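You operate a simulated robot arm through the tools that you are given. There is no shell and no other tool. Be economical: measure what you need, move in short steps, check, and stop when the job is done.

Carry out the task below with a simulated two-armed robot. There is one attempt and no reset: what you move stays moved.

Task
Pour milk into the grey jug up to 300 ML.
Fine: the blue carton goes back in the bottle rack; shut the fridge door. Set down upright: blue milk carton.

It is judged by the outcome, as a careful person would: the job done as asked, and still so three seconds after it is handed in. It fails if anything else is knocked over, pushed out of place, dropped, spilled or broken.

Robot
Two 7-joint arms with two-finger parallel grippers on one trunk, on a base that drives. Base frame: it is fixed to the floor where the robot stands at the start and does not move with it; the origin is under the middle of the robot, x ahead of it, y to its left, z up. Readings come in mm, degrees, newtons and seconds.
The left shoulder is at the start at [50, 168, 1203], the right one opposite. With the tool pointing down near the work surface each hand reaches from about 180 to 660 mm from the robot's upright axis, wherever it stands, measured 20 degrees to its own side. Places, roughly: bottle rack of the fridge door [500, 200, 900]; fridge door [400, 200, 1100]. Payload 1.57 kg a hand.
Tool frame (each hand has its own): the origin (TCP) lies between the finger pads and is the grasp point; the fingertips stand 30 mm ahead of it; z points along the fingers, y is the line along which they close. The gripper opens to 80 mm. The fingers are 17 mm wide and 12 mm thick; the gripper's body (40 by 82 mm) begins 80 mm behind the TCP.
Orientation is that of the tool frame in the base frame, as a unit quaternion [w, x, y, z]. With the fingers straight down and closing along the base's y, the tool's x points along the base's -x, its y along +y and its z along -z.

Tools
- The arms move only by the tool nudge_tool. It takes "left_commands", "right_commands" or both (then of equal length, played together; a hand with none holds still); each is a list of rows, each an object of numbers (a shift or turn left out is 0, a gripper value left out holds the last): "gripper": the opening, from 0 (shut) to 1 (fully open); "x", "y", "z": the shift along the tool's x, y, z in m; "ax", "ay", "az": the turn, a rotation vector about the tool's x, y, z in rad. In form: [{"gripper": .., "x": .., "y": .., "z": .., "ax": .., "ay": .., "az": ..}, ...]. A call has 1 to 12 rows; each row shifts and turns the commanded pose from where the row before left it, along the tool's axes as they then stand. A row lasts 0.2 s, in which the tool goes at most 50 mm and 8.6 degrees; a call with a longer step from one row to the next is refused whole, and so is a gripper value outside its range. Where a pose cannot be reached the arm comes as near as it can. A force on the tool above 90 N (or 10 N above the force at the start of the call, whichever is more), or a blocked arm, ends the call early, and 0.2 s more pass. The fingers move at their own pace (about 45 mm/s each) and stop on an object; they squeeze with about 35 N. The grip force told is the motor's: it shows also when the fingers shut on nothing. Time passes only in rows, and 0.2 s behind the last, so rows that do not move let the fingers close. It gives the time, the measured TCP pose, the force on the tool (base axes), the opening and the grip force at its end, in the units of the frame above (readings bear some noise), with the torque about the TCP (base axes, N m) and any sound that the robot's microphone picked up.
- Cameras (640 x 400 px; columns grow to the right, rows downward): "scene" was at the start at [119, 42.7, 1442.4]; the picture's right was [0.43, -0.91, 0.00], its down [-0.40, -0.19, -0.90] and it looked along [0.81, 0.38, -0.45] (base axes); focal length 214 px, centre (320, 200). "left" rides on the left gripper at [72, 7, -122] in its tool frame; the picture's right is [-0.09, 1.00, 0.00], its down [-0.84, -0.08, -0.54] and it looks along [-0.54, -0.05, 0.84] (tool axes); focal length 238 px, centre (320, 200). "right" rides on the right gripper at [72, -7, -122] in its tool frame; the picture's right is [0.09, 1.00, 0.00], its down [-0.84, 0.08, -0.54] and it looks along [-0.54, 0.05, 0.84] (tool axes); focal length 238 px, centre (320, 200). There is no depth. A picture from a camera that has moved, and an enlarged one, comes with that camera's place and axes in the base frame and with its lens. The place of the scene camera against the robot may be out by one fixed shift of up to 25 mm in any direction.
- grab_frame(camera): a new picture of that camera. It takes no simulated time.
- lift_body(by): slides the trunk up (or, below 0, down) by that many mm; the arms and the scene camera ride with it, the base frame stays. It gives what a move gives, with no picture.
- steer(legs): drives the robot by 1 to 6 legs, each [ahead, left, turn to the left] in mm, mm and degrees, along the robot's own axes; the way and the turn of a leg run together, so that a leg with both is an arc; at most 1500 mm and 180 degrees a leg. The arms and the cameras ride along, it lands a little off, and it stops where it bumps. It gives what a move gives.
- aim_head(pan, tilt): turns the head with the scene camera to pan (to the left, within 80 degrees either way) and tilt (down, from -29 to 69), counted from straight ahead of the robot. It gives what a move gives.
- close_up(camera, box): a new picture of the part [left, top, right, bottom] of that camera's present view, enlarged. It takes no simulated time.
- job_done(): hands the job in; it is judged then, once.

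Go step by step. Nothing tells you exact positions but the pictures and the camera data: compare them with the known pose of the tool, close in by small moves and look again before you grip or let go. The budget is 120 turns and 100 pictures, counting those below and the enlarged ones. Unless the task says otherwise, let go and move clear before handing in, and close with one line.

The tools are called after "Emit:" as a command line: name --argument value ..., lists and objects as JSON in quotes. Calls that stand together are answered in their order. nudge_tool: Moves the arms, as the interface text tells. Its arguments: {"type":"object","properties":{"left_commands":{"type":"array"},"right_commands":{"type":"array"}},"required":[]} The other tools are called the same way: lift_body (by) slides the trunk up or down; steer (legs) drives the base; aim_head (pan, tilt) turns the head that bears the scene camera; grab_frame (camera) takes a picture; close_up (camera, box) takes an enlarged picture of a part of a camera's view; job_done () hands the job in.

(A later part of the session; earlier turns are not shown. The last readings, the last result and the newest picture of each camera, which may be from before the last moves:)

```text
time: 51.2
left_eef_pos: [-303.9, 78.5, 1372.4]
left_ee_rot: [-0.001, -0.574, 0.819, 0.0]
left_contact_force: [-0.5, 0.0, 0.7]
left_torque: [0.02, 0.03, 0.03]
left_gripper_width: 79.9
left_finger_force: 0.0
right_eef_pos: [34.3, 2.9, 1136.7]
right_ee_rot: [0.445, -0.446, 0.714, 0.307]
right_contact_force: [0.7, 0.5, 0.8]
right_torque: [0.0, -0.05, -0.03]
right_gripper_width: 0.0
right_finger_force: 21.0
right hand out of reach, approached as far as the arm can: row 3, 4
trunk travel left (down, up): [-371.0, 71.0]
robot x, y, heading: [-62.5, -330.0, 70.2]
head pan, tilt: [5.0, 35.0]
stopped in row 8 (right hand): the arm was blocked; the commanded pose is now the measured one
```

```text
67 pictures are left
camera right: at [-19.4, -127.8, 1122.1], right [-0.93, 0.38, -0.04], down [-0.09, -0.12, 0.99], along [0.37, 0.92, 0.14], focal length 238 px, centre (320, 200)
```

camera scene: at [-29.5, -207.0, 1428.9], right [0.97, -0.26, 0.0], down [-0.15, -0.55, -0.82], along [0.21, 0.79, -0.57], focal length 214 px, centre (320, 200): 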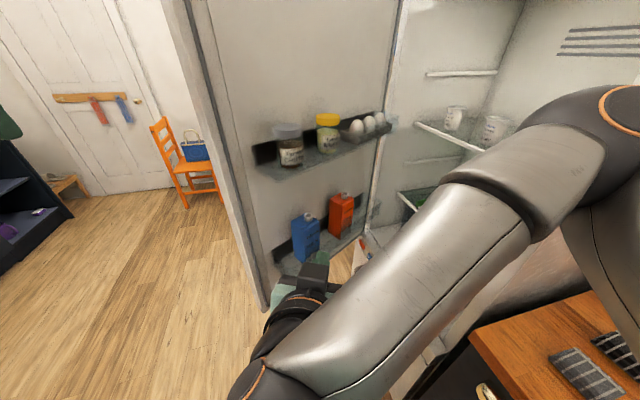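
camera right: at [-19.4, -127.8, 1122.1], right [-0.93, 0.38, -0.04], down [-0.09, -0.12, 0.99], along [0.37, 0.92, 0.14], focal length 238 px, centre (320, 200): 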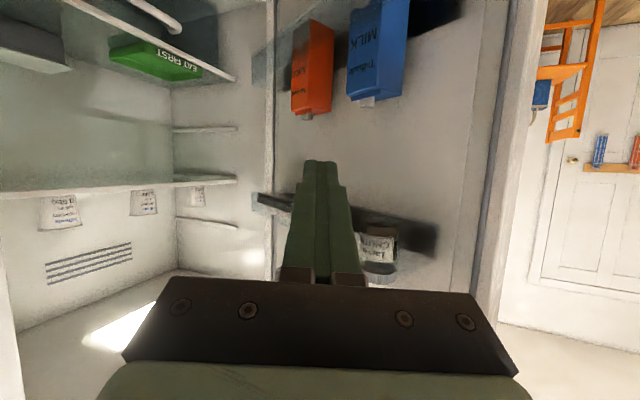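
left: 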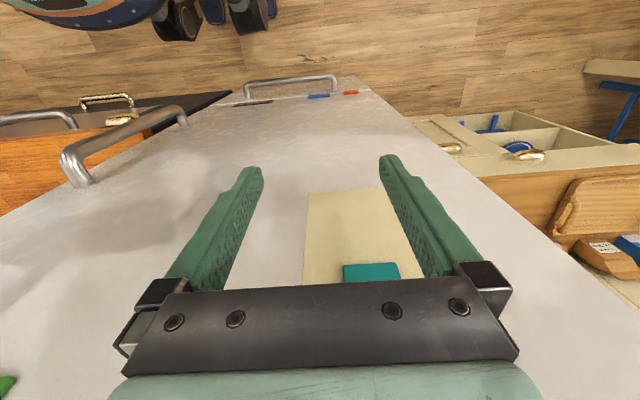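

The rack is well visible: blue milk carton (cap near (74, 323, 1000)) and an orange one beside it, eggs and jars on the rack above (bottom near z≈1190). The door is ~63° open; I want it nearer 90°, so I'll push its inner face near the free edge between the two racks.

Emit:
steer --legs '[[0, 0, 20], [170, 0, 0]]'

Emit:
nudge_tool --right_commands '[{"x": 0.022, "z": 0.01}, {"x": 0.022, "z": 0.01}]'

Emit:
grab_frame --camera "scene"

Emit:
grab_frame --camera "right"

```text
time: 53.8
left_eef_pos: [-436.8, 132.2, 1372.8]
left_ee_rot: [0.001, 0.714, -0.7, 0.0]
left_contact_force: [0.4, -0.1, -0.9]
left_torque: [-0.02, -0.01, -0.01]
left_gripper_width: 79.8
left_finger_force: 0.1
right_eef_pos: [-94.2, 182.6, 1135.2]
right_ee_rot: [0.381, -0.568, 0.621, 0.383]
right_contact_force: [0.3, -0.8, -0.3]
right_torque: [0.01, 0.01, -0.02]
right_gripper_width: 0.1
right_finger_force: 20.4
trunk travel left (down, up): [-371.0, 71.0]
robot x, y, heading: [-63.8, -168.4, 90.9]
head pan, tilt: [5.0, 35.0]
```

```text
time: 54.4
left_eef_pos: [-437.6, 132.8, 1373.5]
left_ee_rot: [0.001, 0.713, -0.701, 0.0]
left_contact_force: [0.5, -0.7, 0.9]
left_torque: [-0.02, 0.03, 0.01]
left_gripper_width: 80.0
left_finger_force: 0.1
right_eef_pos: [-95.7, 184.8, 1088.4]
right_ee_rot: [0.382, -0.563, 0.624, 0.384]
right_contact_force: [0.2, 1.0, 0.2]
right_torque: [0.0, 0.01, 0.01]
right_gripper_width: 0.0
right_finger_force: 21.6
trunk travel left (down, up): [-371.0, 71.0]
robot x, y, heading: [-63.7, -165.9, 90.9]
head pan, tilt: [5.0, 35.0]
```

```text
66 pictures are left
camera scene: at [-78.0, -34.7, 1428.9], right [0.99, 0.1, 0.0], down [0.06, -0.57, -0.82], along [-0.09, 0.81, -0.57], focal length 214 px, centre (320, 200)
```

scene: 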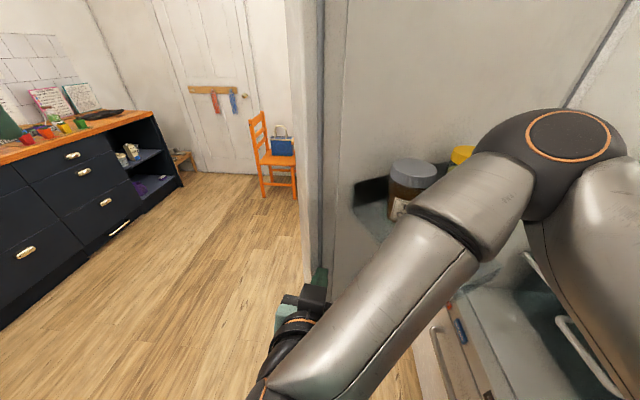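

```text
65 pictures are left
camera right: at [-100.8, 44.3, 1074.5], right [-1.0, 0.03, -0.04], down [-0.04, -0.14, 0.99], along [0.03, 0.99, 0.15], focal length 238 px, centre (320, 200)
```

right: 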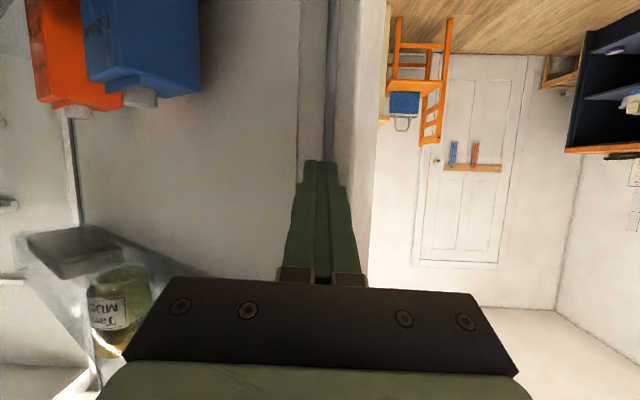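

The finger faces the rim right at the edge; I'll shift 40 mm right and push forward.

Emit:
nudge_tool --right_commands '[{"y": -0.04}, {"x": -0.0125, "z": 0.027}, {"x": -0.0125, "z": 0.027}, {"x": -0.0125, "z": 0.027}, {"x": -0.0125, "z": 0.027}, {"x": -0.0125, "z": 0.027, "y": 0.01}, {"x": -0.0125, "z": 0.027, "y": 0.01}, {}]'

Emit:
grab_frame --camera "scene"

Emit:
grab_frame --camera "right"

```text
time: 56.2
left_eef_pos: [-436.4, 131.5, 1372.7]
left_ee_rot: [0.001, 0.713, -0.701, -0.001]
left_contact_force: [-0.6, 0.1, 0.8]
left_torque: [-0.01, 0.0, 0.0]
left_gripper_width: 80.1
left_finger_force: 0.1
right_eef_pos: [-63.9, 359.9, 1088.3]
right_ee_rot: [0.381, -0.568, 0.62, 0.384]
right_contact_force: [-0.1, -0.3, -0.5]
right_torque: [0.0, -0.03, 0.0]
right_gripper_width: 0.0
right_finger_force: 21.0
trunk travel left (down, up): [-371.0, 71.0]
robot x, y, heading: [-64.1, -166.3, 91.1]
head pan, tilt: [5.0, 35.0]
```

```text
64 pictures are left
camera scene: at [-77.9, -35.0, 1429.0], right [0.99, 0.1, 0.0], down [0.06, -0.57, -0.82], along [-0.09, 0.81, -0.57], focal length 214 px, centre (320, 200)
```

scene: 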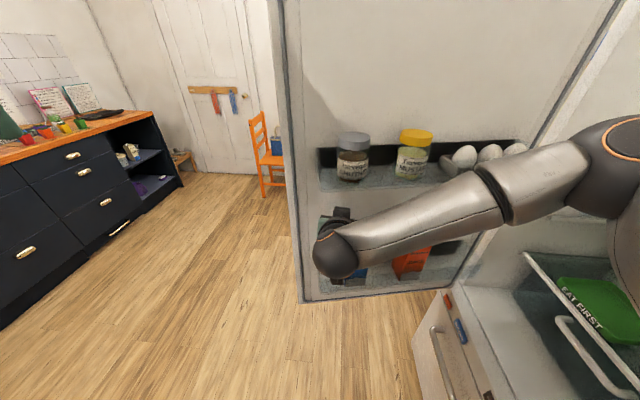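

```text
63 pictures are left
camera right: at [-67.5, 219.5, 1074.4], right [-1.0, 0.02, -0.04], down [-0.04, -0.14, 0.99], along [0.02, 0.99, 0.14], focal length 238 px, centre (320, 200)
```

right: 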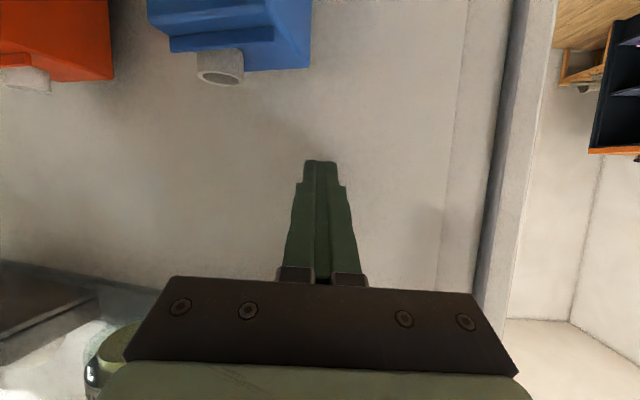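

The door is now nearly fully open (~80°). I'll pull the hand back and study the carton.

Emit:
nudge_tool --right_commands '[{"x": 0.0125, "z": -0.027}, {"x": 0.0125, "z": -0.027}, {"x": 0.0125, "z": -0.027}, {"x": 0.0125, "z": -0.027}, {"x": 0.0125, "z": -0.027}, {"x": 0.0125, "z": -0.027, "gripper": 1}, {}]'

Emit:
grab_frame --camera "right"

Emit:
close_up --camera "scene" --box '[280, 110, 540, 310]'

```text
time: 57.8
left_eef_pos: [-437.0, 131.9, 1373.2]
left_ee_rot: [0.001, 0.713, -0.701, -0.001]
left_contact_force: [-0.9, 0.1, -0.4]
left_torque: [-0.04, 0.01, 0.01]
left_gripper_width: 80.1
left_finger_force: 0.0
right_eef_pos: [-73.9, 185.0, 1088.3]
right_ee_rot: [0.385, -0.562, 0.625, 0.382]
right_contact_force: [-0.3, -0.7, 0.0]
right_torque: [0.0, 0.02, 0.0]
right_gripper_width: 49.9
right_finger_force: 0.0
trunk travel left (down, up): [-371.0, 71.0]
robot x, y, heading: [-59.7, -165.9, 91.3]
head pan, tilt: [5.0, 35.0]
```

```text
62 pictures are left
camera right: at [-78.6, 44.7, 1073.1], right [-1.0, 0.04, -0.04], down [-0.04, -0.15, 0.99], along [0.03, 0.99, 0.15], focal length 238 px, centre (320, 200)
```

right: 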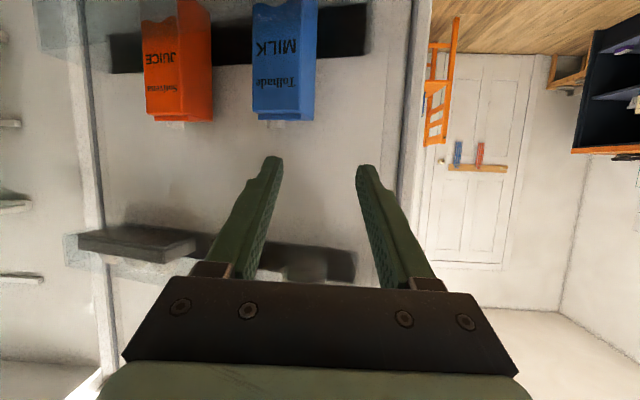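

```text
2.00 times, centred on (410, 210) of scene
camera zoom: at [-77.7, -34.5, 1428.9], right [0.99, 0.1, 0.0], down [0.06, -0.57, -0.82], along [-0.09, 0.81, -0.57], focal length 429 px, centre (140, 180)
```

zoom: 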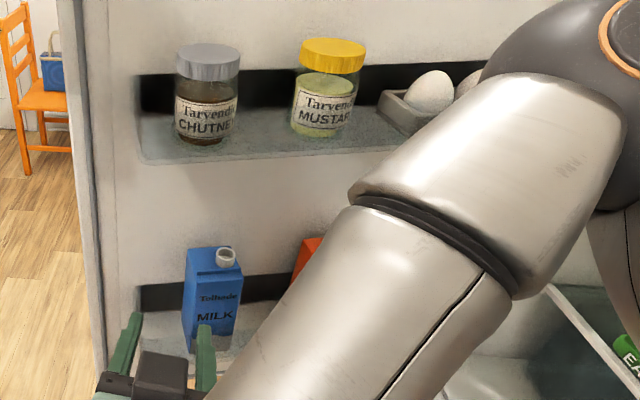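

I'll take a closer enlarged look at the carton and the rack front from both cameras.

Emit:
close_up --camera "right" --box '[200, 0, 380, 130]'

Emit:
close_up --camera "scene" --box '[340, 220, 430, 300]'

```text
3.08 times, centred on (290, 65) of right
camera zoom: at [-78.6, 44.7, 1073.1], right [-1.0, 0.04, -0.04], down [-0.04, -0.15, 0.99], along [0.03, 0.99, 0.15], focal length 733 px, centre (412, 615)
```

zoom: 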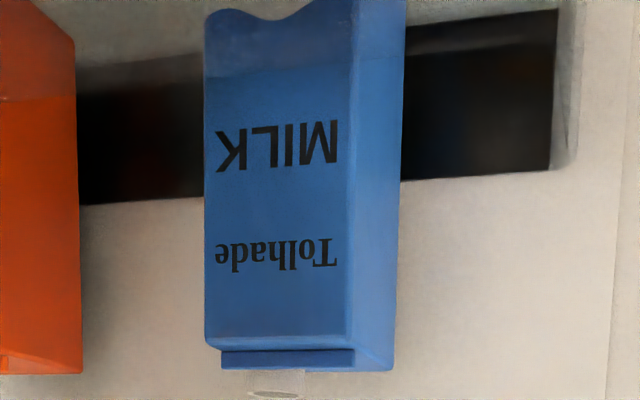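

```text
5.00 times, centred on (385, 260) of scene
camera zoom: at [-77.7, -34.5, 1428.9], right [0.99, 0.1, 0.0], down [0.06, -0.57, -0.82], along [-0.09, 0.81, -0.57], focal length 1072 px, centre (-5, -100)
```

zoom: 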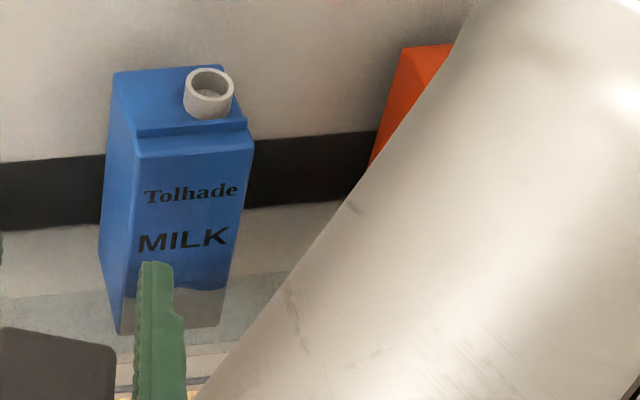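

The carton is about 62 mm wide, upright from z≈850 to 1012, with an open spout on top; its front face centre is near (−13, 349) and faces about 11° off. I'll lower the trunk, move up a little, align the right hand and open it fully.

Emit:
lift_body --by -115

Emit:
steer --legs '[[50, 0, 0]]'

Emit:
nudge_tool --right_commands '[{"gripper": 1, "ax": -0.114, "az": -0.077, "y": -0.03}, {"ax": -0.114, "az": -0.077, "y": -0.03}, {"gripper": 1}]'

Emit:
grab_frame --camera "right"

Emit:
grab_frame --camera "scene"

```text
time: 59.2
left_eef_pos: [-436.0, 132.3, 1258.8]
left_ee_rot: [0.0, 0.713, -0.701, 0.001]
left_contact_force: [0.1, -0.4, 0.8]
left_torque: [0.01, -0.02, 0.01]
left_gripper_width: 80.0
left_finger_force: 0.0
right_eef_pos: [-73.9, 184.9, 973.2]
right_ee_rot: [0.385, -0.561, 0.625, 0.382]
right_contact_force: [0.3, -1.2, -0.3]
right_torque: [0.01, -0.02, -0.01]
right_gripper_width: 80.1
right_finger_force: 0.1
trunk travel left (down, up): [-256.0, 186.0]
robot x, y, heading: [-65.9, -166.3, 90.9]
head pan, tilt: [5.0, 35.0]
```

```text
time: 60.1
left_eef_pos: [-436.9, 183.1, 1258.4]
left_ee_rot: [0.001, 0.714, -0.701, -0.001]
left_contact_force: [-0.5, 0.2, -0.3]
left_torque: [0.0, 0.0, 0.0]
left_gripper_width: 79.9
left_finger_force: 0.0
right_eef_pos: [-75.5, 235.8, 972.4]
right_ee_rot: [0.384, -0.562, 0.626, 0.381]
right_contact_force: [0.0, 0.4, 0.3]
right_torque: [-0.02, 0.03, 0.02]
right_gripper_width: 79.9
right_finger_force: 0.0
trunk travel left (down, up): [-256.0, 186.0]
robot x, y, heading: [-63.5, -116.4, 91.0]
head pan, tilt: [5.0, 35.0]
```

```text
time: 61.0
left_eef_pos: [-436.8, 182.2, 1258.7]
left_ee_rot: [0.0, 0.713, -0.701, -0.001]
left_contact_force: [0.6, 0.6, 0.6]
left_torque: [-0.02, -0.01, -0.01]
left_gripper_width: 79.8
left_finger_force: 0.0
right_eef_pos: [-42.9, 252.7, 963.2]
right_ee_rot: [-0.346, 0.649, -0.533, -0.419]
right_contact_force: [0.5, 0.3, -0.5]
right_torque: [0.01, 0.02, 0.01]
right_gripper_width: 79.9
right_finger_force: 0.1
right hand out of reach, approached as far as the arm can: row 2
trunk travel left (down, up): [-256.0, 186.0]
robot x, y, heading: [-69.4, -116.4, 91.1]
head pan, tilt: [5.0, 35.0]
```

```text
58 pictures are left
camera right: at [-10.5, 116.1, 948.7], right [-0.97, -0.23, -0.09], down [-0.05, -0.17, 0.98], along [-0.24, 0.96, 0.15], focal length 238 px, centre (320, 200)
```

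right: 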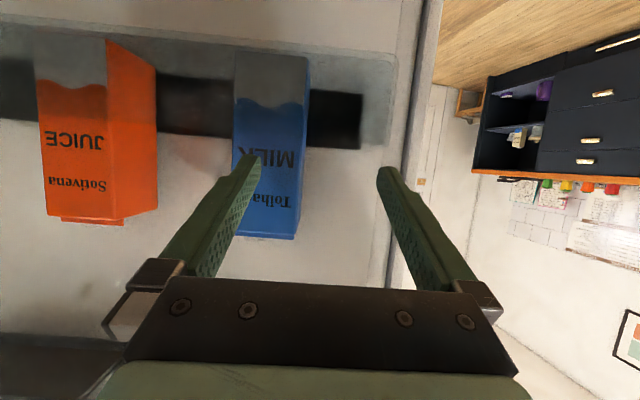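

```text
57 pictures are left
camera scene: at [-78.9, 15.1, 1313.9], right [0.99, 0.1, 0.0], down [0.06, -0.57, -0.82], along [-0.09, 0.81, -0.57], focal length 214 px, centre (320, 200)
```

scene: 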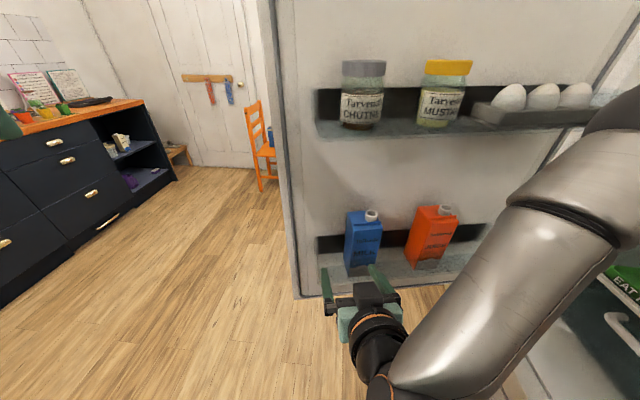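

The hand is aligned with the carton's heading (101°), and the carton centre is about 49 mm to the right of the hand. I'll shift, advance halfway, and check.

Emit:
nudge_tool --right_commands '[{"y": -0.025}, {"y": -0.024}, {"x": -0.0104, "z": 0.0228}, {"x": -0.0104, "z": 0.0228}, {}]'

Emit:
grab_frame --camera "right"

Emit:
close_up --camera "scene" --box '[300, 180, 460, 310]'

```text
time: 62.1
left_eef_pos: [-437.5, 181.4, 1258.0]
left_ee_rot: [0.0, 0.713, -0.701, -0.001]
left_contact_force: [-0.8, -0.4, 0.3]
left_torque: [-0.02, -0.01, 0.0]
left_gripper_width: 79.8
left_finger_force: 0.1
right_eef_pos: [-25.7, 333.0, 962.0]
right_ee_rot: [-0.347, 0.648, -0.533, -0.42]
right_contact_force: [0.3, -0.9, 0.1]
right_torque: [0.06, -0.01, 0.01]
right_gripper_width: 80.0
right_finger_force: 0.1
right hand out of reach, approached as far as the arm can: row 1, 2
trunk travel left (down, up): [-256.0, 186.0]
robot x, y, heading: [-66.0, -116.0, 91.2]
head pan, tilt: [5.0, 35.0]
```

```text
56 pictures are left
camera right: at [6.8, 197.2, 945.5], right [-0.97, -0.23, -0.09], down [-0.05, -0.17, 0.98], along [-0.24, 0.96, 0.15], focal length 238 px, centre (320, 200)
```

right: 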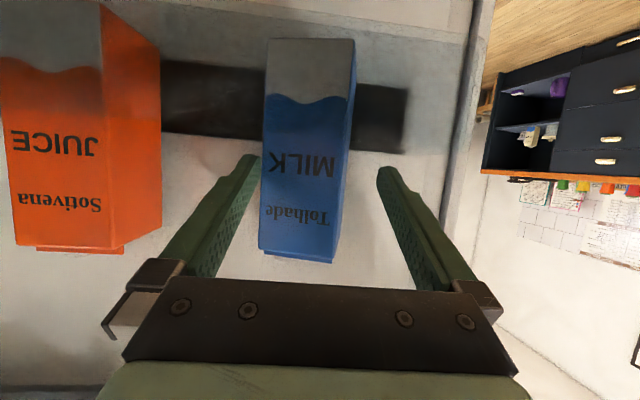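

```text
3.08 times, centred on (380, 245) of scene
camera zoom: at [-78.8, 15.0, 1313.9], right [0.99, 0.1, 0.0], down [0.06, -0.57, -0.82], along [-0.09, 0.81, -0.57], focal length 660 px, centre (135, 62)
```

zoom: 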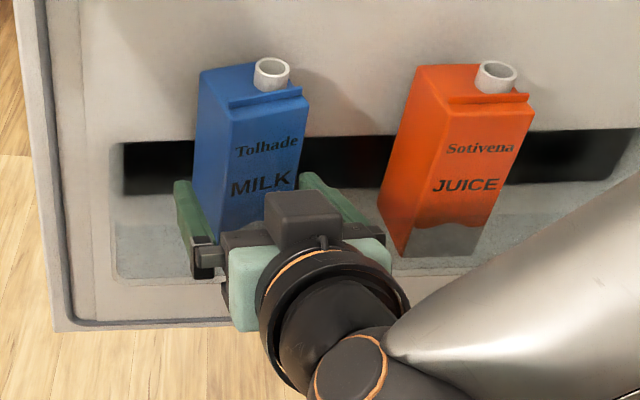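

From hand-camera parallax the front face is actually nearer y≈371 (width ≈54 mm), and the carton is 13 mm right of the hand's line. I'll correct and advance 35 mm, then check.

Emit:
nudge_tool --right_commands '[{"y": -0.013}, {"x": -0.0073, "z": 0.0159}, {"x": -0.0073, "z": 0.0159}, {}]'

Emit:
grab_frame --camera "right"

Emit:
close_up --camera "scene" --box '[300, 180, 460, 310]'

```text
time: 63.1
left_eef_pos: [-438.8, 182.5, 1258.6]
left_ee_rot: [0.001, 0.713, -0.701, -0.001]
left_contact_force: [-0.4, -0.2, 0.1]
left_torque: [0.01, 0.02, 0.01]
left_gripper_width: 80.0
left_finger_force: 0.1
right_eef_pos: [-22.0, 369.7, 960.4]
right_ee_rot: [-0.346, 0.648, -0.532, -0.421]
right_contact_force: [0.1, 0.2, -0.4]
right_torque: [-0.03, -0.04, -0.01]
right_gripper_width: 80.1
right_finger_force: 0.1
trunk travel left (down, up): [-256.0, 186.0]
robot x, y, heading: [-64.0, -115.4, 91.0]
head pan, tilt: [5.0, 35.0]
```

```text
54 pictures are left
camera right: at [11.6, 233.4, 944.9], right [-0.97, -0.23, -0.09], down [-0.05, -0.17, 0.98], along [-0.24, 0.96, 0.15], focal length 238 px, centre (320, 200)
```

right: 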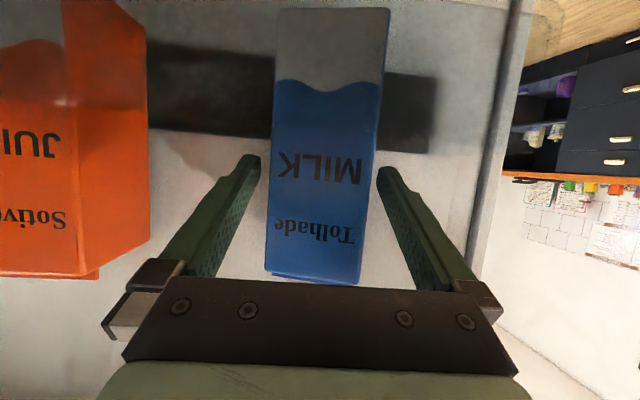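

```text
3.08 times, centred on (380, 245) of scene
camera zoom: at [-78.8, 15.1, 1313.9], right [0.99, 0.1, 0.0], down [0.06, -0.57, -0.82], along [-0.09, 0.81, -0.57], focal length 660 px, centre (135, 62)
```

zoom: 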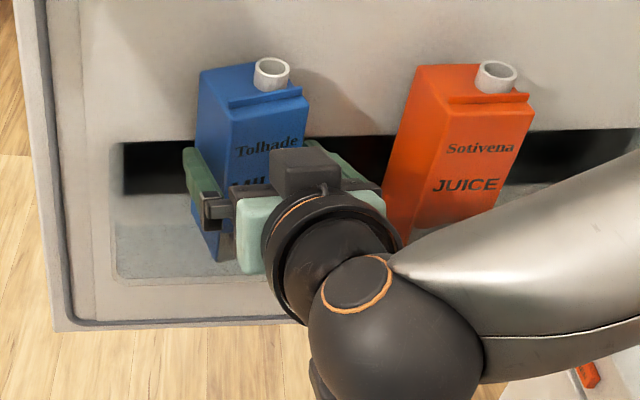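

Well centred, with the pads just at the front face. I'll advance 22 mm and close.

Emit:
nudge_tool --right_commands '[{"x": -0.0046, "z": 0.01}, {"x": -0.0046, "z": 0.01}, {"gripper": 0}, {"gripper": 0}, {"gripper": 0}, {"gripper": 0}]'

Emit:
grab_frame --camera "right"

Emit:
close_up --camera "scene" --box '[300, 180, 460, 310]'

```text
time: 64.5
left_eef_pos: [-437.6, 182.7, 1257.6]
left_ee_rot: [0.001, 0.713, -0.701, 0.0]
left_contact_force: [-1.2, 0.1, 0.4]
left_torque: [0.03, -0.04, 0.01]
left_gripper_width: 80.1
left_finger_force: 0.0
right_eef_pos: [-25.9, 390.9, 960.5]
right_ee_rot: [-0.347, 0.648, -0.532, -0.421]
right_contact_force: [-0.9, -1.0, 2.5]
right_torque: [0.06, -0.02, -0.06]
right_gripper_width: 59.8
right_finger_force: 35.1
trunk travel left (down, up): [-256.0, 186.0]
robot x, y, heading: [-61.9, -115.4, 91.2]
head pan, tilt: [5.0, 35.0]
```

```text
52 pictures are left
camera right: at [7.8, 254.9, 945.5], right [-0.97, -0.23, -0.09], down [-0.05, -0.17, 0.98], along [-0.24, 0.96, 0.15], focal length 238 px, centre (320, 200)
```

right: 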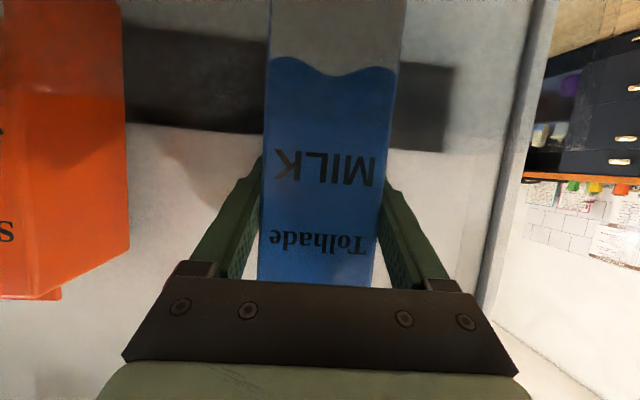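

```text
3.08 times, centred on (380, 245) of scene
camera zoom: at [-78.9, 15.0, 1313.9], right [0.99, 0.1, 0.0], down [0.06, -0.57, -0.82], along [-0.09, 0.81, -0.57], focal length 660 px, centre (135, 62)
```

zoom: 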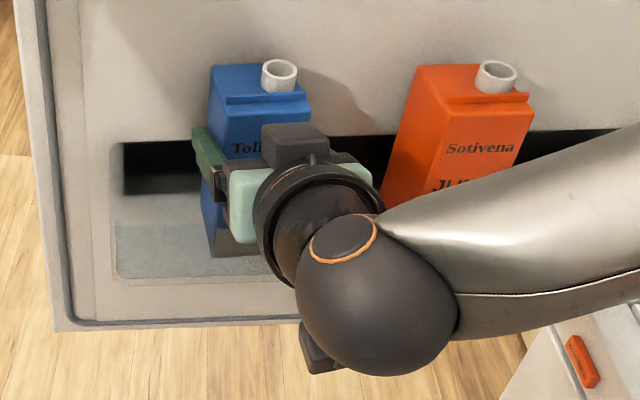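

Gripped (60 mm wide). I'll lift with the trunk by 100 mm, which stays below the upper rack.

Emit:
lift_body --by 100

Emit:
close_up --camera "scene" --box '[260, 100, 500, 330]'

```text
time: 65.9
left_eef_pos: [-438.4, 182.2, 1358.6]
left_ee_rot: [0.001, 0.713, -0.702, 0.0]
left_contact_force: [0.3, -0.5, 0.6]
left_torque: [-0.02, -0.01, -0.02]
left_gripper_width: 79.9
left_finger_force: 0.1
right_eef_pos: [-25.1, 390.7, 1061.2]
right_ee_rot: [-0.346, 0.648, -0.532, -0.42]
right_contact_force: [0.2, 0.5, -2.8]
right_torque: [-0.02, -0.03, 0.01]
right_gripper_width: 59.6
right_finger_force: 35.2
trunk travel left (down, up): [-356.0, 86.0]
robot x, y, heading: [-63.6, -111.1, 90.7]
head pan, tilt: [5.0, 35.0]
```

```text
1.74 times, centred on (380, 215) of scene
camera zoom: at [-78.8, 15.7, 1413.8], right [0.99, 0.1, 0.0], down [0.06, -0.57, -0.82], along [-0.09, 0.81, -0.57], focal length 373 px, centre (216, 174)
```

zoom: 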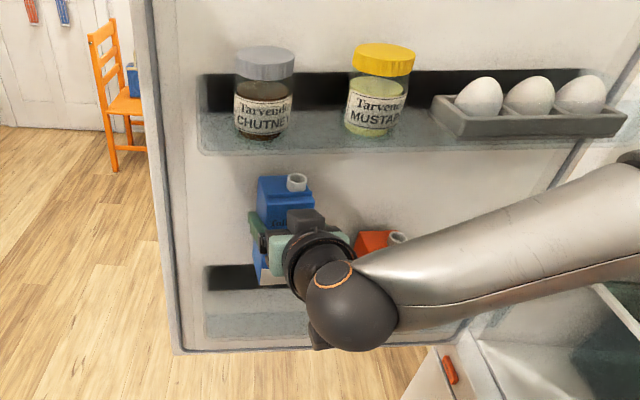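

The carton is up and clear (≈0.3–0.5 kg). I'll back out, move away from the fridge and turn to face the counter.

Emit:
steer --legs '[[-170, 0, 0], [-20, 220, 0], [0, 0, -91]]'

Emit:
aim_head --pan -10 --tilt 35

Emit:
grab_frame --camera "scene"

```text
time: 73.3
left_eef_pos: [19.1, 58.1, 1358.3]
left_ee_rot: [-0.001, -0.003, 1.0, 0.001]
left_contact_force: [0.3, -0.1, 0.2]
left_torque: [-0.04, 0.0, 0.0]
left_gripper_width: 79.9
left_finger_force: 0.0
right_eef_pos: [222.8, -355.6, 1060.8]
right_ee_rot: [0.542, -0.076, 0.835, 0.048]
right_contact_force: [0.3, 1.1, -3.5]
right_torque: [-0.03, -0.01, -0.02]
right_gripper_width: 59.5
right_finger_force: 34.7
trunk travel left (down, up): [-356.0, 86.0]
robot x, y, heading: [-287.0, -311.6, 0.7]
head pan, tilt: [5.0, 35.0]
```

```text
time: 74.1
left_eef_pos: [18.8, 59.3, 1357.6]
left_ee_rot: [0.0, -0.003, 1.0, 0.0]
left_contact_force: [0.3, 0.3, -0.8]
left_torque: [0.01, 0.0, 0.01]
left_gripper_width: 80.1
left_finger_force: 0.1
right_eef_pos: [222.3, -356.4, 1059.9]
right_ee_rot: [0.541, -0.077, 0.836, 0.049]
right_contact_force: [1.3, 0.1, -3.8]
right_torque: [0.01, -0.02, 0.02]
right_gripper_width: 59.7
right_finger_force: 34.7
trunk travel left (down, up): [-356.0, 86.0]
robot x, y, heading: [-282.4, -309.2, 0.2]
head pan, tilt: [-10.0, 35.0]
```

```text
49 pictures are left
camera scene: at [-160.7, -321.1, 1413.9], right [-0.17, -0.99, 0.0], down [-0.57, 0.1, -0.82], along [0.81, -0.14, -0.57], focal length 214 px, centre (320, 200)
```

scene: 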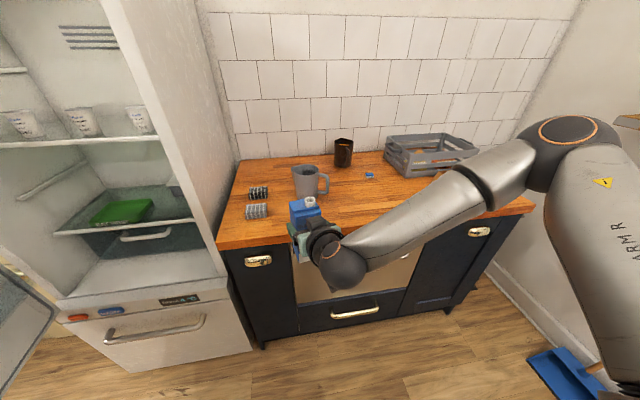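

The jug stands on the counter between the heat pads and the dark cup. I'll zoom in on it for its scale.

Emit:
close_up --camera "scene" --box '[270, 140, 350, 220]'

Emit:
grab_frame --camera "left"

```text
5.00 times, centred on (310, 180) of scene
camera zoom: at [-160.7, -321.1, 1413.9], right [-0.17, -0.99, 0.0], down [-0.57, 0.1, -0.82], along [0.81, -0.14, -0.57], focal length 1072 px, centre (370, 300)
```

zoom: 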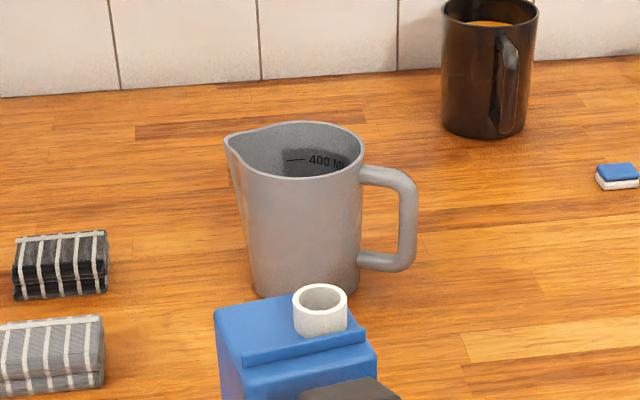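

```text
47 pictures are left
camera left: at [-53.3, 66.6, 1480.2], right [0.09, 1.0, 0.0], down [0.84, -0.07, 0.54], along [0.54, -0.05, -0.84], focal length 238 px, centre (320, 200)
```

left: 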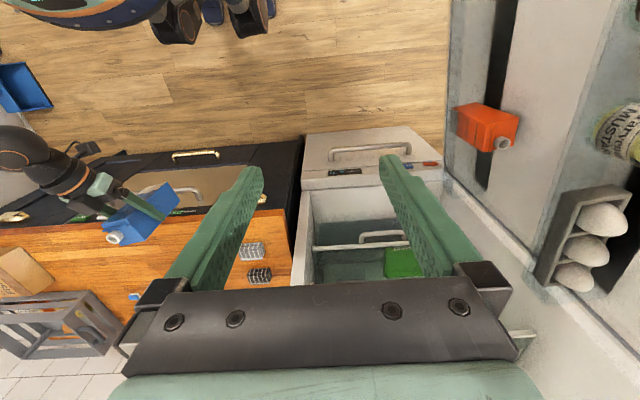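

The jug has an inside scale (400 ML visible), beak on the left, handle on the right. Best estimate: jug centre ≈(545, −372), counter z≈915, rim z≈1040. I'll raise the carton well above the rim and approach partway to the right of the jug.

Emit:
lift_body --by 85

Emit:
nudge_tool --right_commands '[{"x": -0.0137, "z": -0.0062}, {"x": -0.0137, "z": -0.0062}, {}]'

Emit:
steer --legs '[[215, -120, 0]]'

Emit:
grab_frame --camera "scene"

Emit:
grab_frame --camera "right"

Emit:
grab_frame --camera "left"

```text
time: 75.3
left_eef_pos: [19.0, 58.4, 1443.2]
left_ee_rot: [-0.001, -0.003, 1.0, 0.001]
left_contact_force: [-0.3, -0.1, 0.2]
left_torque: [0.0, 0.0, -0.05]
left_gripper_width: 80.3
left_finger_force: 0.0
right_eef_pos: [222.0, -355.7, 1145.3]
right_ee_rot: [0.541, -0.076, 0.836, 0.048]
right_contact_force: [-0.3, -0.7, -2.9]
right_torque: [0.01, -0.02, 0.03]
right_gripper_width: 59.7
right_finger_force: 35.1
trunk travel left (down, up): [-441.0, 1.0]
robot x, y, heading: [-284.3, -309.8, 0.3]
head pan, tilt: [-10.0, 35.0]
```

```text
time: 76.1
left_eef_pos: [18.8, 59.3, 1443.2]
left_ee_rot: [0.0, -0.003, 1.0, 0.001]
left_contact_force: [0.1, 0.6, -0.5]
left_torque: [-0.02, 0.01, 0.01]
left_gripper_width: 80.1
left_finger_force: 0.1
right_eef_pos: [222.1, -354.4, 1176.0]
right_ee_rot: [0.542, -0.076, 0.835, 0.049]
right_contact_force: [0.2, 0.1, -3.1]
right_torque: [0.0, 0.03, 0.02]
right_gripper_width: 59.7
right_finger_force: 34.2
trunk travel left (down, up): [-441.0, 1.0]
robot x, y, heading: [-283.0, -310.4, 0.3]
head pan, tilt: [-10.0, 35.0]
```

```text
time: 77.9
left_eef_pos: [233.8, -62.2, 1442.7]
left_ee_rot: [-0.001, -0.002, 1.0, 0.001]
left_contact_force: [0.4, 0.4, -1.2]
left_torque: [0.01, 0.02, 0.02]
left_gripper_width: 79.9
left_finger_force: 0.1
right_eef_pos: [435.0, -476.5, 1175.6]
right_ee_rot: [0.542, -0.075, 0.836, 0.048]
right_contact_force: [0.3, 0.7, -4.1]
right_torque: [0.04, 0.03, 0.06]
right_gripper_width: 59.8
right_finger_force: 35.0
trunk travel left (down, up): [-441.0, 1.0]
robot x, y, heading: [-72.1, -429.6, 0.4]
head pan, tilt: [-10.0, 35.0]
```

```text
46 pictures are left
camera scene: at [52.7, -441.4, 1498.8], right [-0.17, -0.99, 0.0], down [-0.57, 0.1, -0.82], along [0.81, -0.14, -0.57], focal length 214 px, centre (320, 200)
```

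scene: 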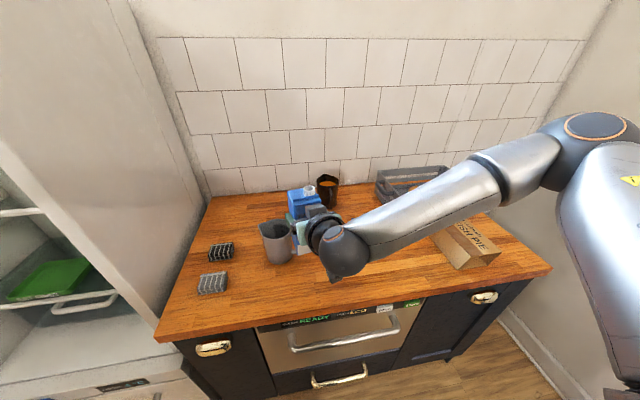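

```text
45 pictures are left
camera right: at [297.7, -507.5, 1159.9], right [-0.21, 0.97, -0.08], down [-0.16, 0.05, 0.99], along [0.96, 0.23, 0.15], focal length 238 px, centre (320, 200)
```

right: 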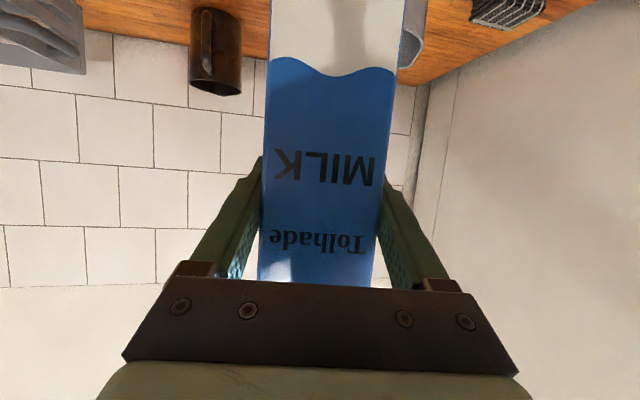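

```text
44 pictures are left
camera left: at [161.0, -53.9, 1565.2], right [0.09, 1.0, 0.0], down [0.84, -0.08, 0.54], along [0.54, -0.05, -0.84], focal length 238 px, centre (320, 200)
```

left: 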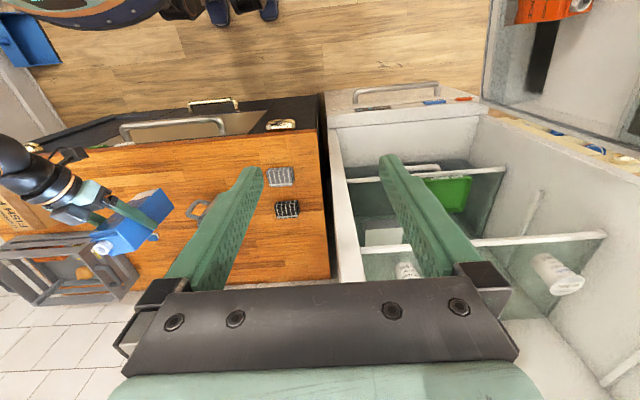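

I'll shift the left hand over so its camera looks down into the jug, and zoom the scene view.

Emit:
nudge_tool --left_commands '[{"y": -0.036}, {"y": -0.036}, {"y": -0.036}, {"y": -0.036}, {"y": -0.036}]'

Emit:
close_up --camera "left" --box '[180, 120, 380, 280]'

Emit:
close_up --camera "scene" --box '[220, 160, 360, 280]'

```text
time: 79.1
left_eef_pos: [231.9, -241.9, 1438.9]
left_ee_rot: [0.0, -0.002, 1.0, -0.001]
left_contact_force: [0.0, -0.4, 0.3]
left_torque: [0.03, 0.03, -0.01]
left_gripper_width: 80.1
left_finger_force: 0.1
left hand out of reach, approached as far as the arm can: row 5
right_eef_pos: [435.0, -475.5, 1175.0]
right_ee_rot: [0.541, -0.075, 0.836, 0.048]
right_contact_force: [0.0, -0.1, -3.5]
right_torque: [0.03, 0.01, 0.0]
right_gripper_width: 59.8
right_finger_force: 34.9
trunk travel left (down, up): [-441.0, 1.0]
robot x, y, heading: [-71.2, -432.2, -0.0]
head pan, tilt: [-10.0, 35.0]
```

```text
2.50 times, centred on (280, 200) of left
camera zoom: at [159.7, -234.2, 1561.2], right [0.09, 1.0, 0.0], down [0.84, -0.07, 0.54], along [0.54, -0.05, -0.84], focal length 596 px, centre (420, 200)
```

zoom: 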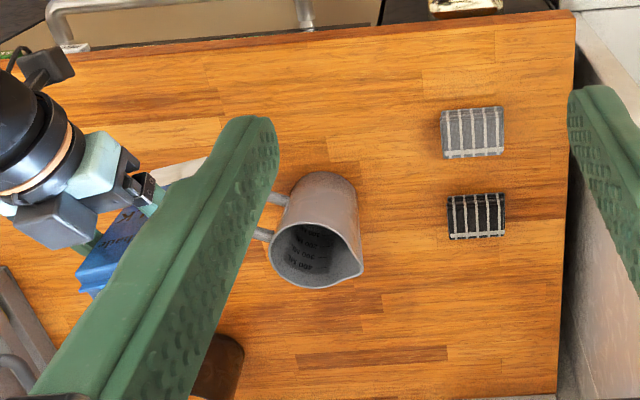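

```text
3.33 times, centred on (290, 220) of scene
camera zoom: at [52.6, -441.6, 1498.8], right [-0.17, -0.99, 0.0], down [-0.57, 0.1, -0.82], along [0.81, -0.14, -0.57], focal length 715 px, centre (420, 133)
```

zoom: 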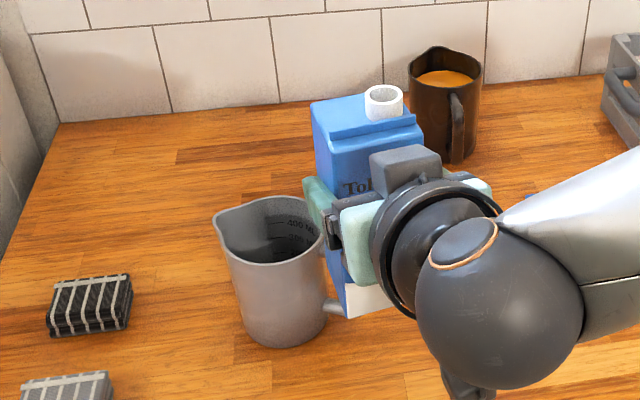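

The left camera shows all marks (100–400 ML) inside the jug; rim centre ≈(548, −387). I'll close the left fingers to clear the view, then move the carton beside and above the jug.

Emit:
steer --legs '[[96, 14, 0]]'

Emit:
nudge_tool --left_commands '[{"gripper": 0}, {"gripper": 0}, {"gripper": 0}, {"gripper": 0}]' --right_commands '[{"x": -0.007, "z": 0.0152}, {"x": -0.007, "z": 0.0152}, {"x": -0.007, "z": 0.0152}, {}]'

Emit:
grab_frame --camera "left"

Emit:
close_up --camera "scene" --box '[220, 180, 380, 310]'

```text
time: 80.3
left_eef_pos: [328.9, -226.0, 1440.6]
left_ee_rot: [0.0, -0.001, 1.0, 0.0]
left_contact_force: [1.1, -0.5, -0.5]
left_torque: [0.03, 0.01, 0.02]
left_gripper_width: 79.7
left_finger_force: 0.1
right_eef_pos: [532.3, -461.1, 1175.5]
right_ee_rot: [0.542, -0.075, 0.836, 0.047]
right_contact_force: [1.1, 0.4, -3.0]
right_torque: [0.01, 0.02, 0.03]
right_gripper_width: 59.9
right_finger_force: 34.7
trunk travel left (down, up): [-441.0, 1.0]
robot x, y, heading: [26.7, -415.0, 0.4]
head pan, tilt: [-10.0, 35.0]
```

```text
time: 81.3
left_eef_pos: [328.6, -227.9, 1438.4]
left_ee_rot: [0.0, -0.001, 1.0, 0.001]
left_contact_force: [0.3, -0.2, 0.1]
left_torque: [-0.02, 0.0, 0.0]
left_gripper_width: 0.0
left_finger_force: 5.0
right_eef_pos: [579.5, -453.6, 1175.9]
right_ee_rot: [0.542, -0.075, 0.836, 0.047]
right_contact_force: [-0.1, 0.2, -2.9]
right_torque: [-0.01, 0.06, -0.01]
right_gripper_width: 59.9
right_finger_force: 35.1
trunk travel left (down, up): [-441.0, 1.0]
robot x, y, heading: [27.2, -414.4, 0.0]
head pan, tilt: [-10.0, 35.0]
```

```text
41 pictures are left
camera left: at [256.1, -219.4, 1561.4], right [0.09, 1.0, 0.0], down [0.84, -0.08, 0.54], along [0.54, -0.05, -0.84], focal length 238 px, centre (320, 200)
```

left: 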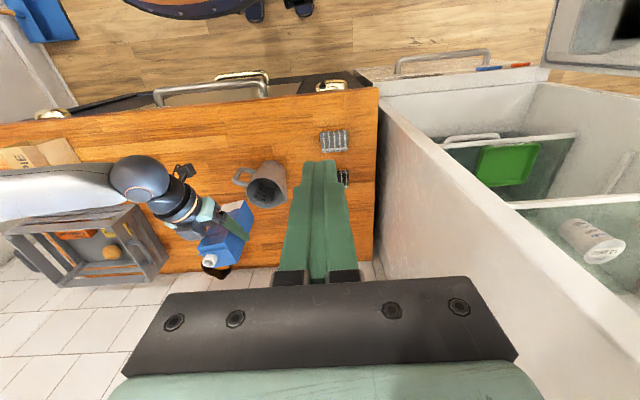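

```text
3.08 times, centred on (300, 245) of scene
camera zoom: at [149.2, -427.1, 1498.9], right [-0.17, -0.99, 0.0], down [-0.57, 0.1, -0.82], along [0.81, -0.14, -0.57], focal length 660 px, centre (382, 62)
```

zoom: 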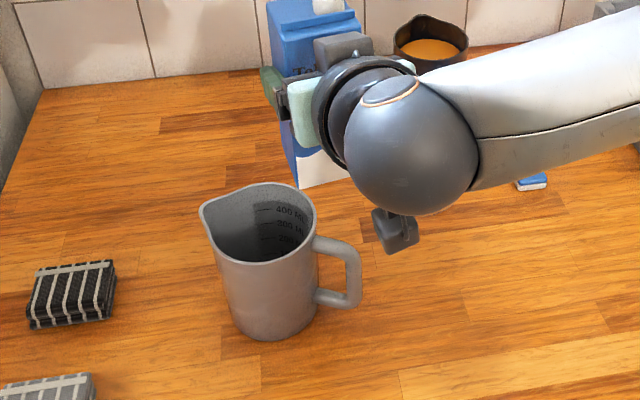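

Both views see the scale. I'll start rolling the carton to the left in steps, over the jug, beginning with about 32°.

Emit:
nudge_tool --right_commands '[{"az": -0.14}, {"az": -0.14}, {"az": -0.14}, {"az": -0.14}, {}]'

Emit:
close_up --camera "scene" --box '[220, 160, 380, 290]'

Emit:
close_up --camera "left" --box '[170, 130, 330, 280]'

```text
time: 82.5
left_eef_pos: [329.0, -226.5, 1438.4]
left_ee_rot: [0.0, -0.001, 1.0, 0.001]
left_contact_force: [0.3, -0.4, -0.8]
left_torque: [-0.02, -0.02, 0.01]
left_gripper_width: 0.0
left_finger_force: 21.4
right_eef_pos: [580.3, -453.5, 1175.2]
right_ee_rot: [0.533, -0.306, 0.782, -0.103]
right_contact_force: [-0.7, 0.3, -3.5]
right_torque: [0.03, 0.05, 0.02]
right_gripper_width: 59.8
right_finger_force: 34.9
trunk travel left (down, up): [-441.0, 1.0]
robot x, y, heading: [26.3, -417.6, -0.0]
head pan, tilt: [-10.0, 35.0]
```

```text
3.08 times, centred on (300, 225) of scene
camera zoom: at [149.4, -427.2, 1498.9], right [-0.17, -0.99, 0.0], down [-0.57, 0.1, -0.82], along [0.81, -0.14, -0.57], focal length 660 px, centre (382, 123)
```

zoom: 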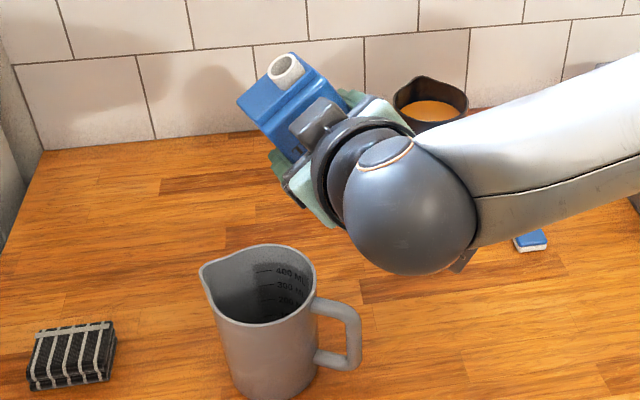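

```text
2.67 times, centred on (250, 205) of left
camera zoom: at [256.3, -219.5, 1561.4], right [0.09, 1.0, 0.0], down [0.84, -0.08, 0.54], along [0.54, -0.05, -0.84], focal length 636 px, centre (507, 187)
```

zoom: 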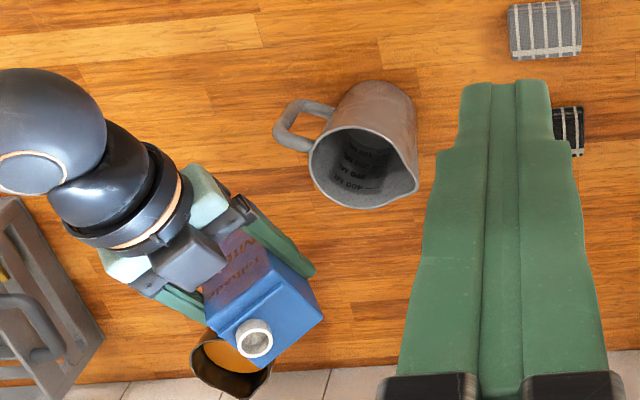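

No milk yet at ~32°. I'll lower 35 mm and roll further to about 56°.

Emit:
nudge_tool --right_commands '[{"x": 0.0135, "y": 0.0085, "z": 0.0072}, {"x": 0.0135, "y": 0.0085, "z": 0.0072}, {"az": -0.14}, {"az": -0.14}, {"az": -0.14}, {}]'

Emit:
close_up --camera "scene" --box '[220, 160, 380, 290]'

Emit:
close_up --camera "left" --box '[170, 130, 330, 280]'

```text
time: 83.9
left_eef_pos: [329.0, -227.6, 1440.7]
left_ee_rot: [0.0, 0.0, 1.0, 0.0]
left_contact_force: [0.0, -0.3, 0.7]
left_torque: [-0.02, 0.01, -0.01]
left_gripper_width: 0.1
left_finger_force: 21.9
right_eef_pos: [582.5, -452.5, 1139.7]
right_ee_rot: [0.5, -0.461, 0.701, -0.213]
right_contact_force: [-0.1, 0.2, -4.3]
right_torque: [0.04, 0.02, 0.01]
right_gripper_width: 60.0
right_finger_force: 35.6
trunk travel left (down, up): [-441.0, 1.0]
robot x, y, heading: [31.0, -417.1, -0.1]
head pan, tilt: [-10.0, 35.0]
```

```text
3.08 times, centred on (300, 225) of scene
camera zoom: at [149.4, -427.2, 1498.8], right [-0.17, -0.99, 0.0], down [-0.57, 0.1, -0.82], along [0.81, -0.14, -0.57], focal length 660 px, centre (382, 123)
```

zoom: 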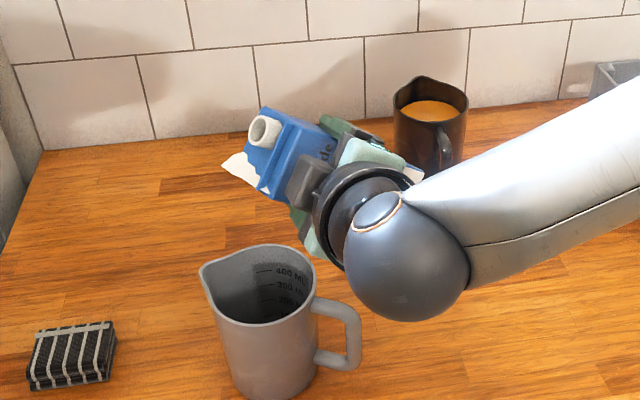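

```text
2.67 times, centred on (250, 205) of left
camera zoom: at [256.3, -219.6, 1561.4], right [0.09, 1.0, 0.0], down [0.84, -0.08, 0.54], along [0.54, -0.05, -0.84], focal length 636 px, centre (507, 187)
```

zoom: 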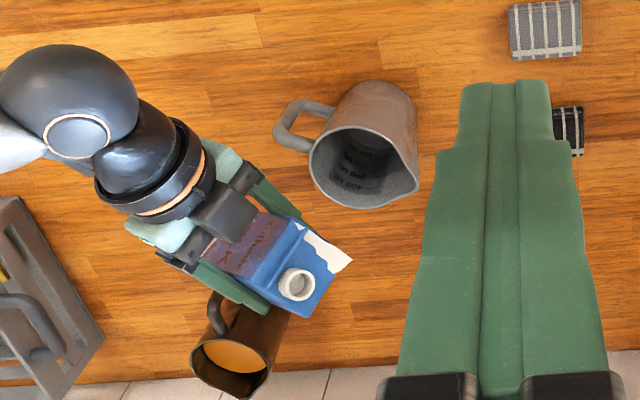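

There is an unexpected white patch at the carton's lower-left top; I'll zoom in before going on.

Emit:
close_up --camera "left" --box '[220, 190, 280, 240]'

Emit:
close_up --camera "scene" --box '[260, 170, 320, 220]'

```text
8.00 times, centred on (250, 215) of left
camera zoom: at [256.3, -219.6, 1561.4], right [0.09, 1.0, 0.0], down [0.84, -0.08, 0.54], along [0.54, -0.05, -0.84], focal length 1907 px, centre (880, 80)
```

zoom: 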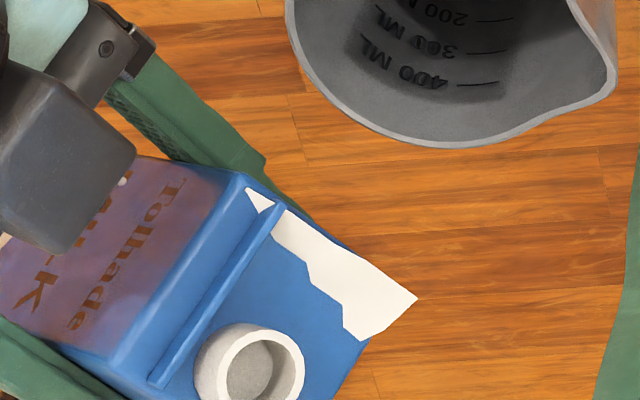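

```text
8.00 times, centred on (290, 195) of scene
camera zoom: at [149.4, -427.2, 1498.8], right [-0.17, -0.99, 0.0], down [-0.57, 0.1, -0.82], along [0.81, -0.14, -0.57], focal length 1716 px, centre (560, 240)
```

zoom: 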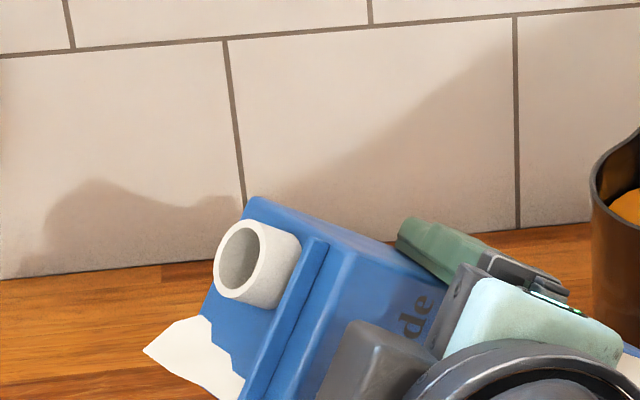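

That's the rendered milk surface poking through the carton wall – the milk has reached the lower top corner, so pouring is close. I'll shift 12 mm back over the jug and roll a little more.

Emit:
nudge_tool --right_commands '[{"x": 0.0009, "y": 0.0052, "z": -0.0108}, {"az": -0.07}, {"az": -0.07}, {}]'

Emit:
close_up --camera "left" --box '[210, 150, 300, 240]'

```text
time: 84.9
left_eef_pos: [328.9, -227.2, 1438.8]
left_ee_rot: [0.0, 0.0, 1.0, 0.0]
left_contact_force: [-0.2, 0.5, 1.2]
left_torque: [-0.01, -0.01, 0.02]
left_gripper_width: 0.0
left_finger_force: 21.6
right_eef_pos: [570.2, -452.9, 1141.5]
right_ee_rot: [0.484, -0.509, 0.668, -0.246]
right_contact_force: [-0.3, -0.7, -3.7]
right_torque: [0.05, 0.08, -0.03]
right_gripper_width: 59.8
right_finger_force: 35.3
trunk travel left (down, up): [-441.0, 1.0]
robot x, y, heading: [23.4, -414.6, 0.2]
head pan, tilt: [-10.0, 35.0]
```

```text
4.44 times, centred on (255, 195) of left
camera zoom: at [256.3, -219.5, 1561.3], right [0.09, 1.0, 0.0], down [0.84, -0.08, 0.54], along [0.54, -0.05, -0.84], focal length 1059 px, centre (609, 222)
```

zoom: 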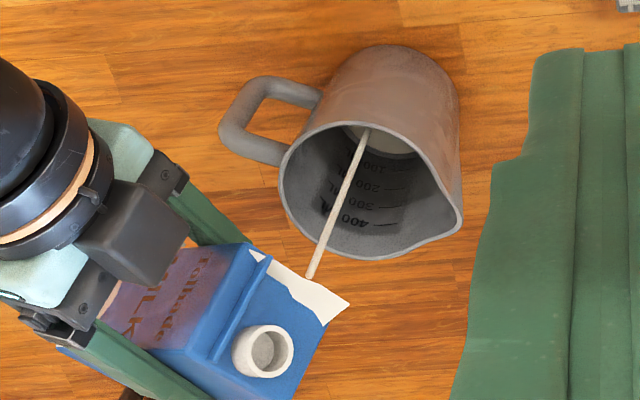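

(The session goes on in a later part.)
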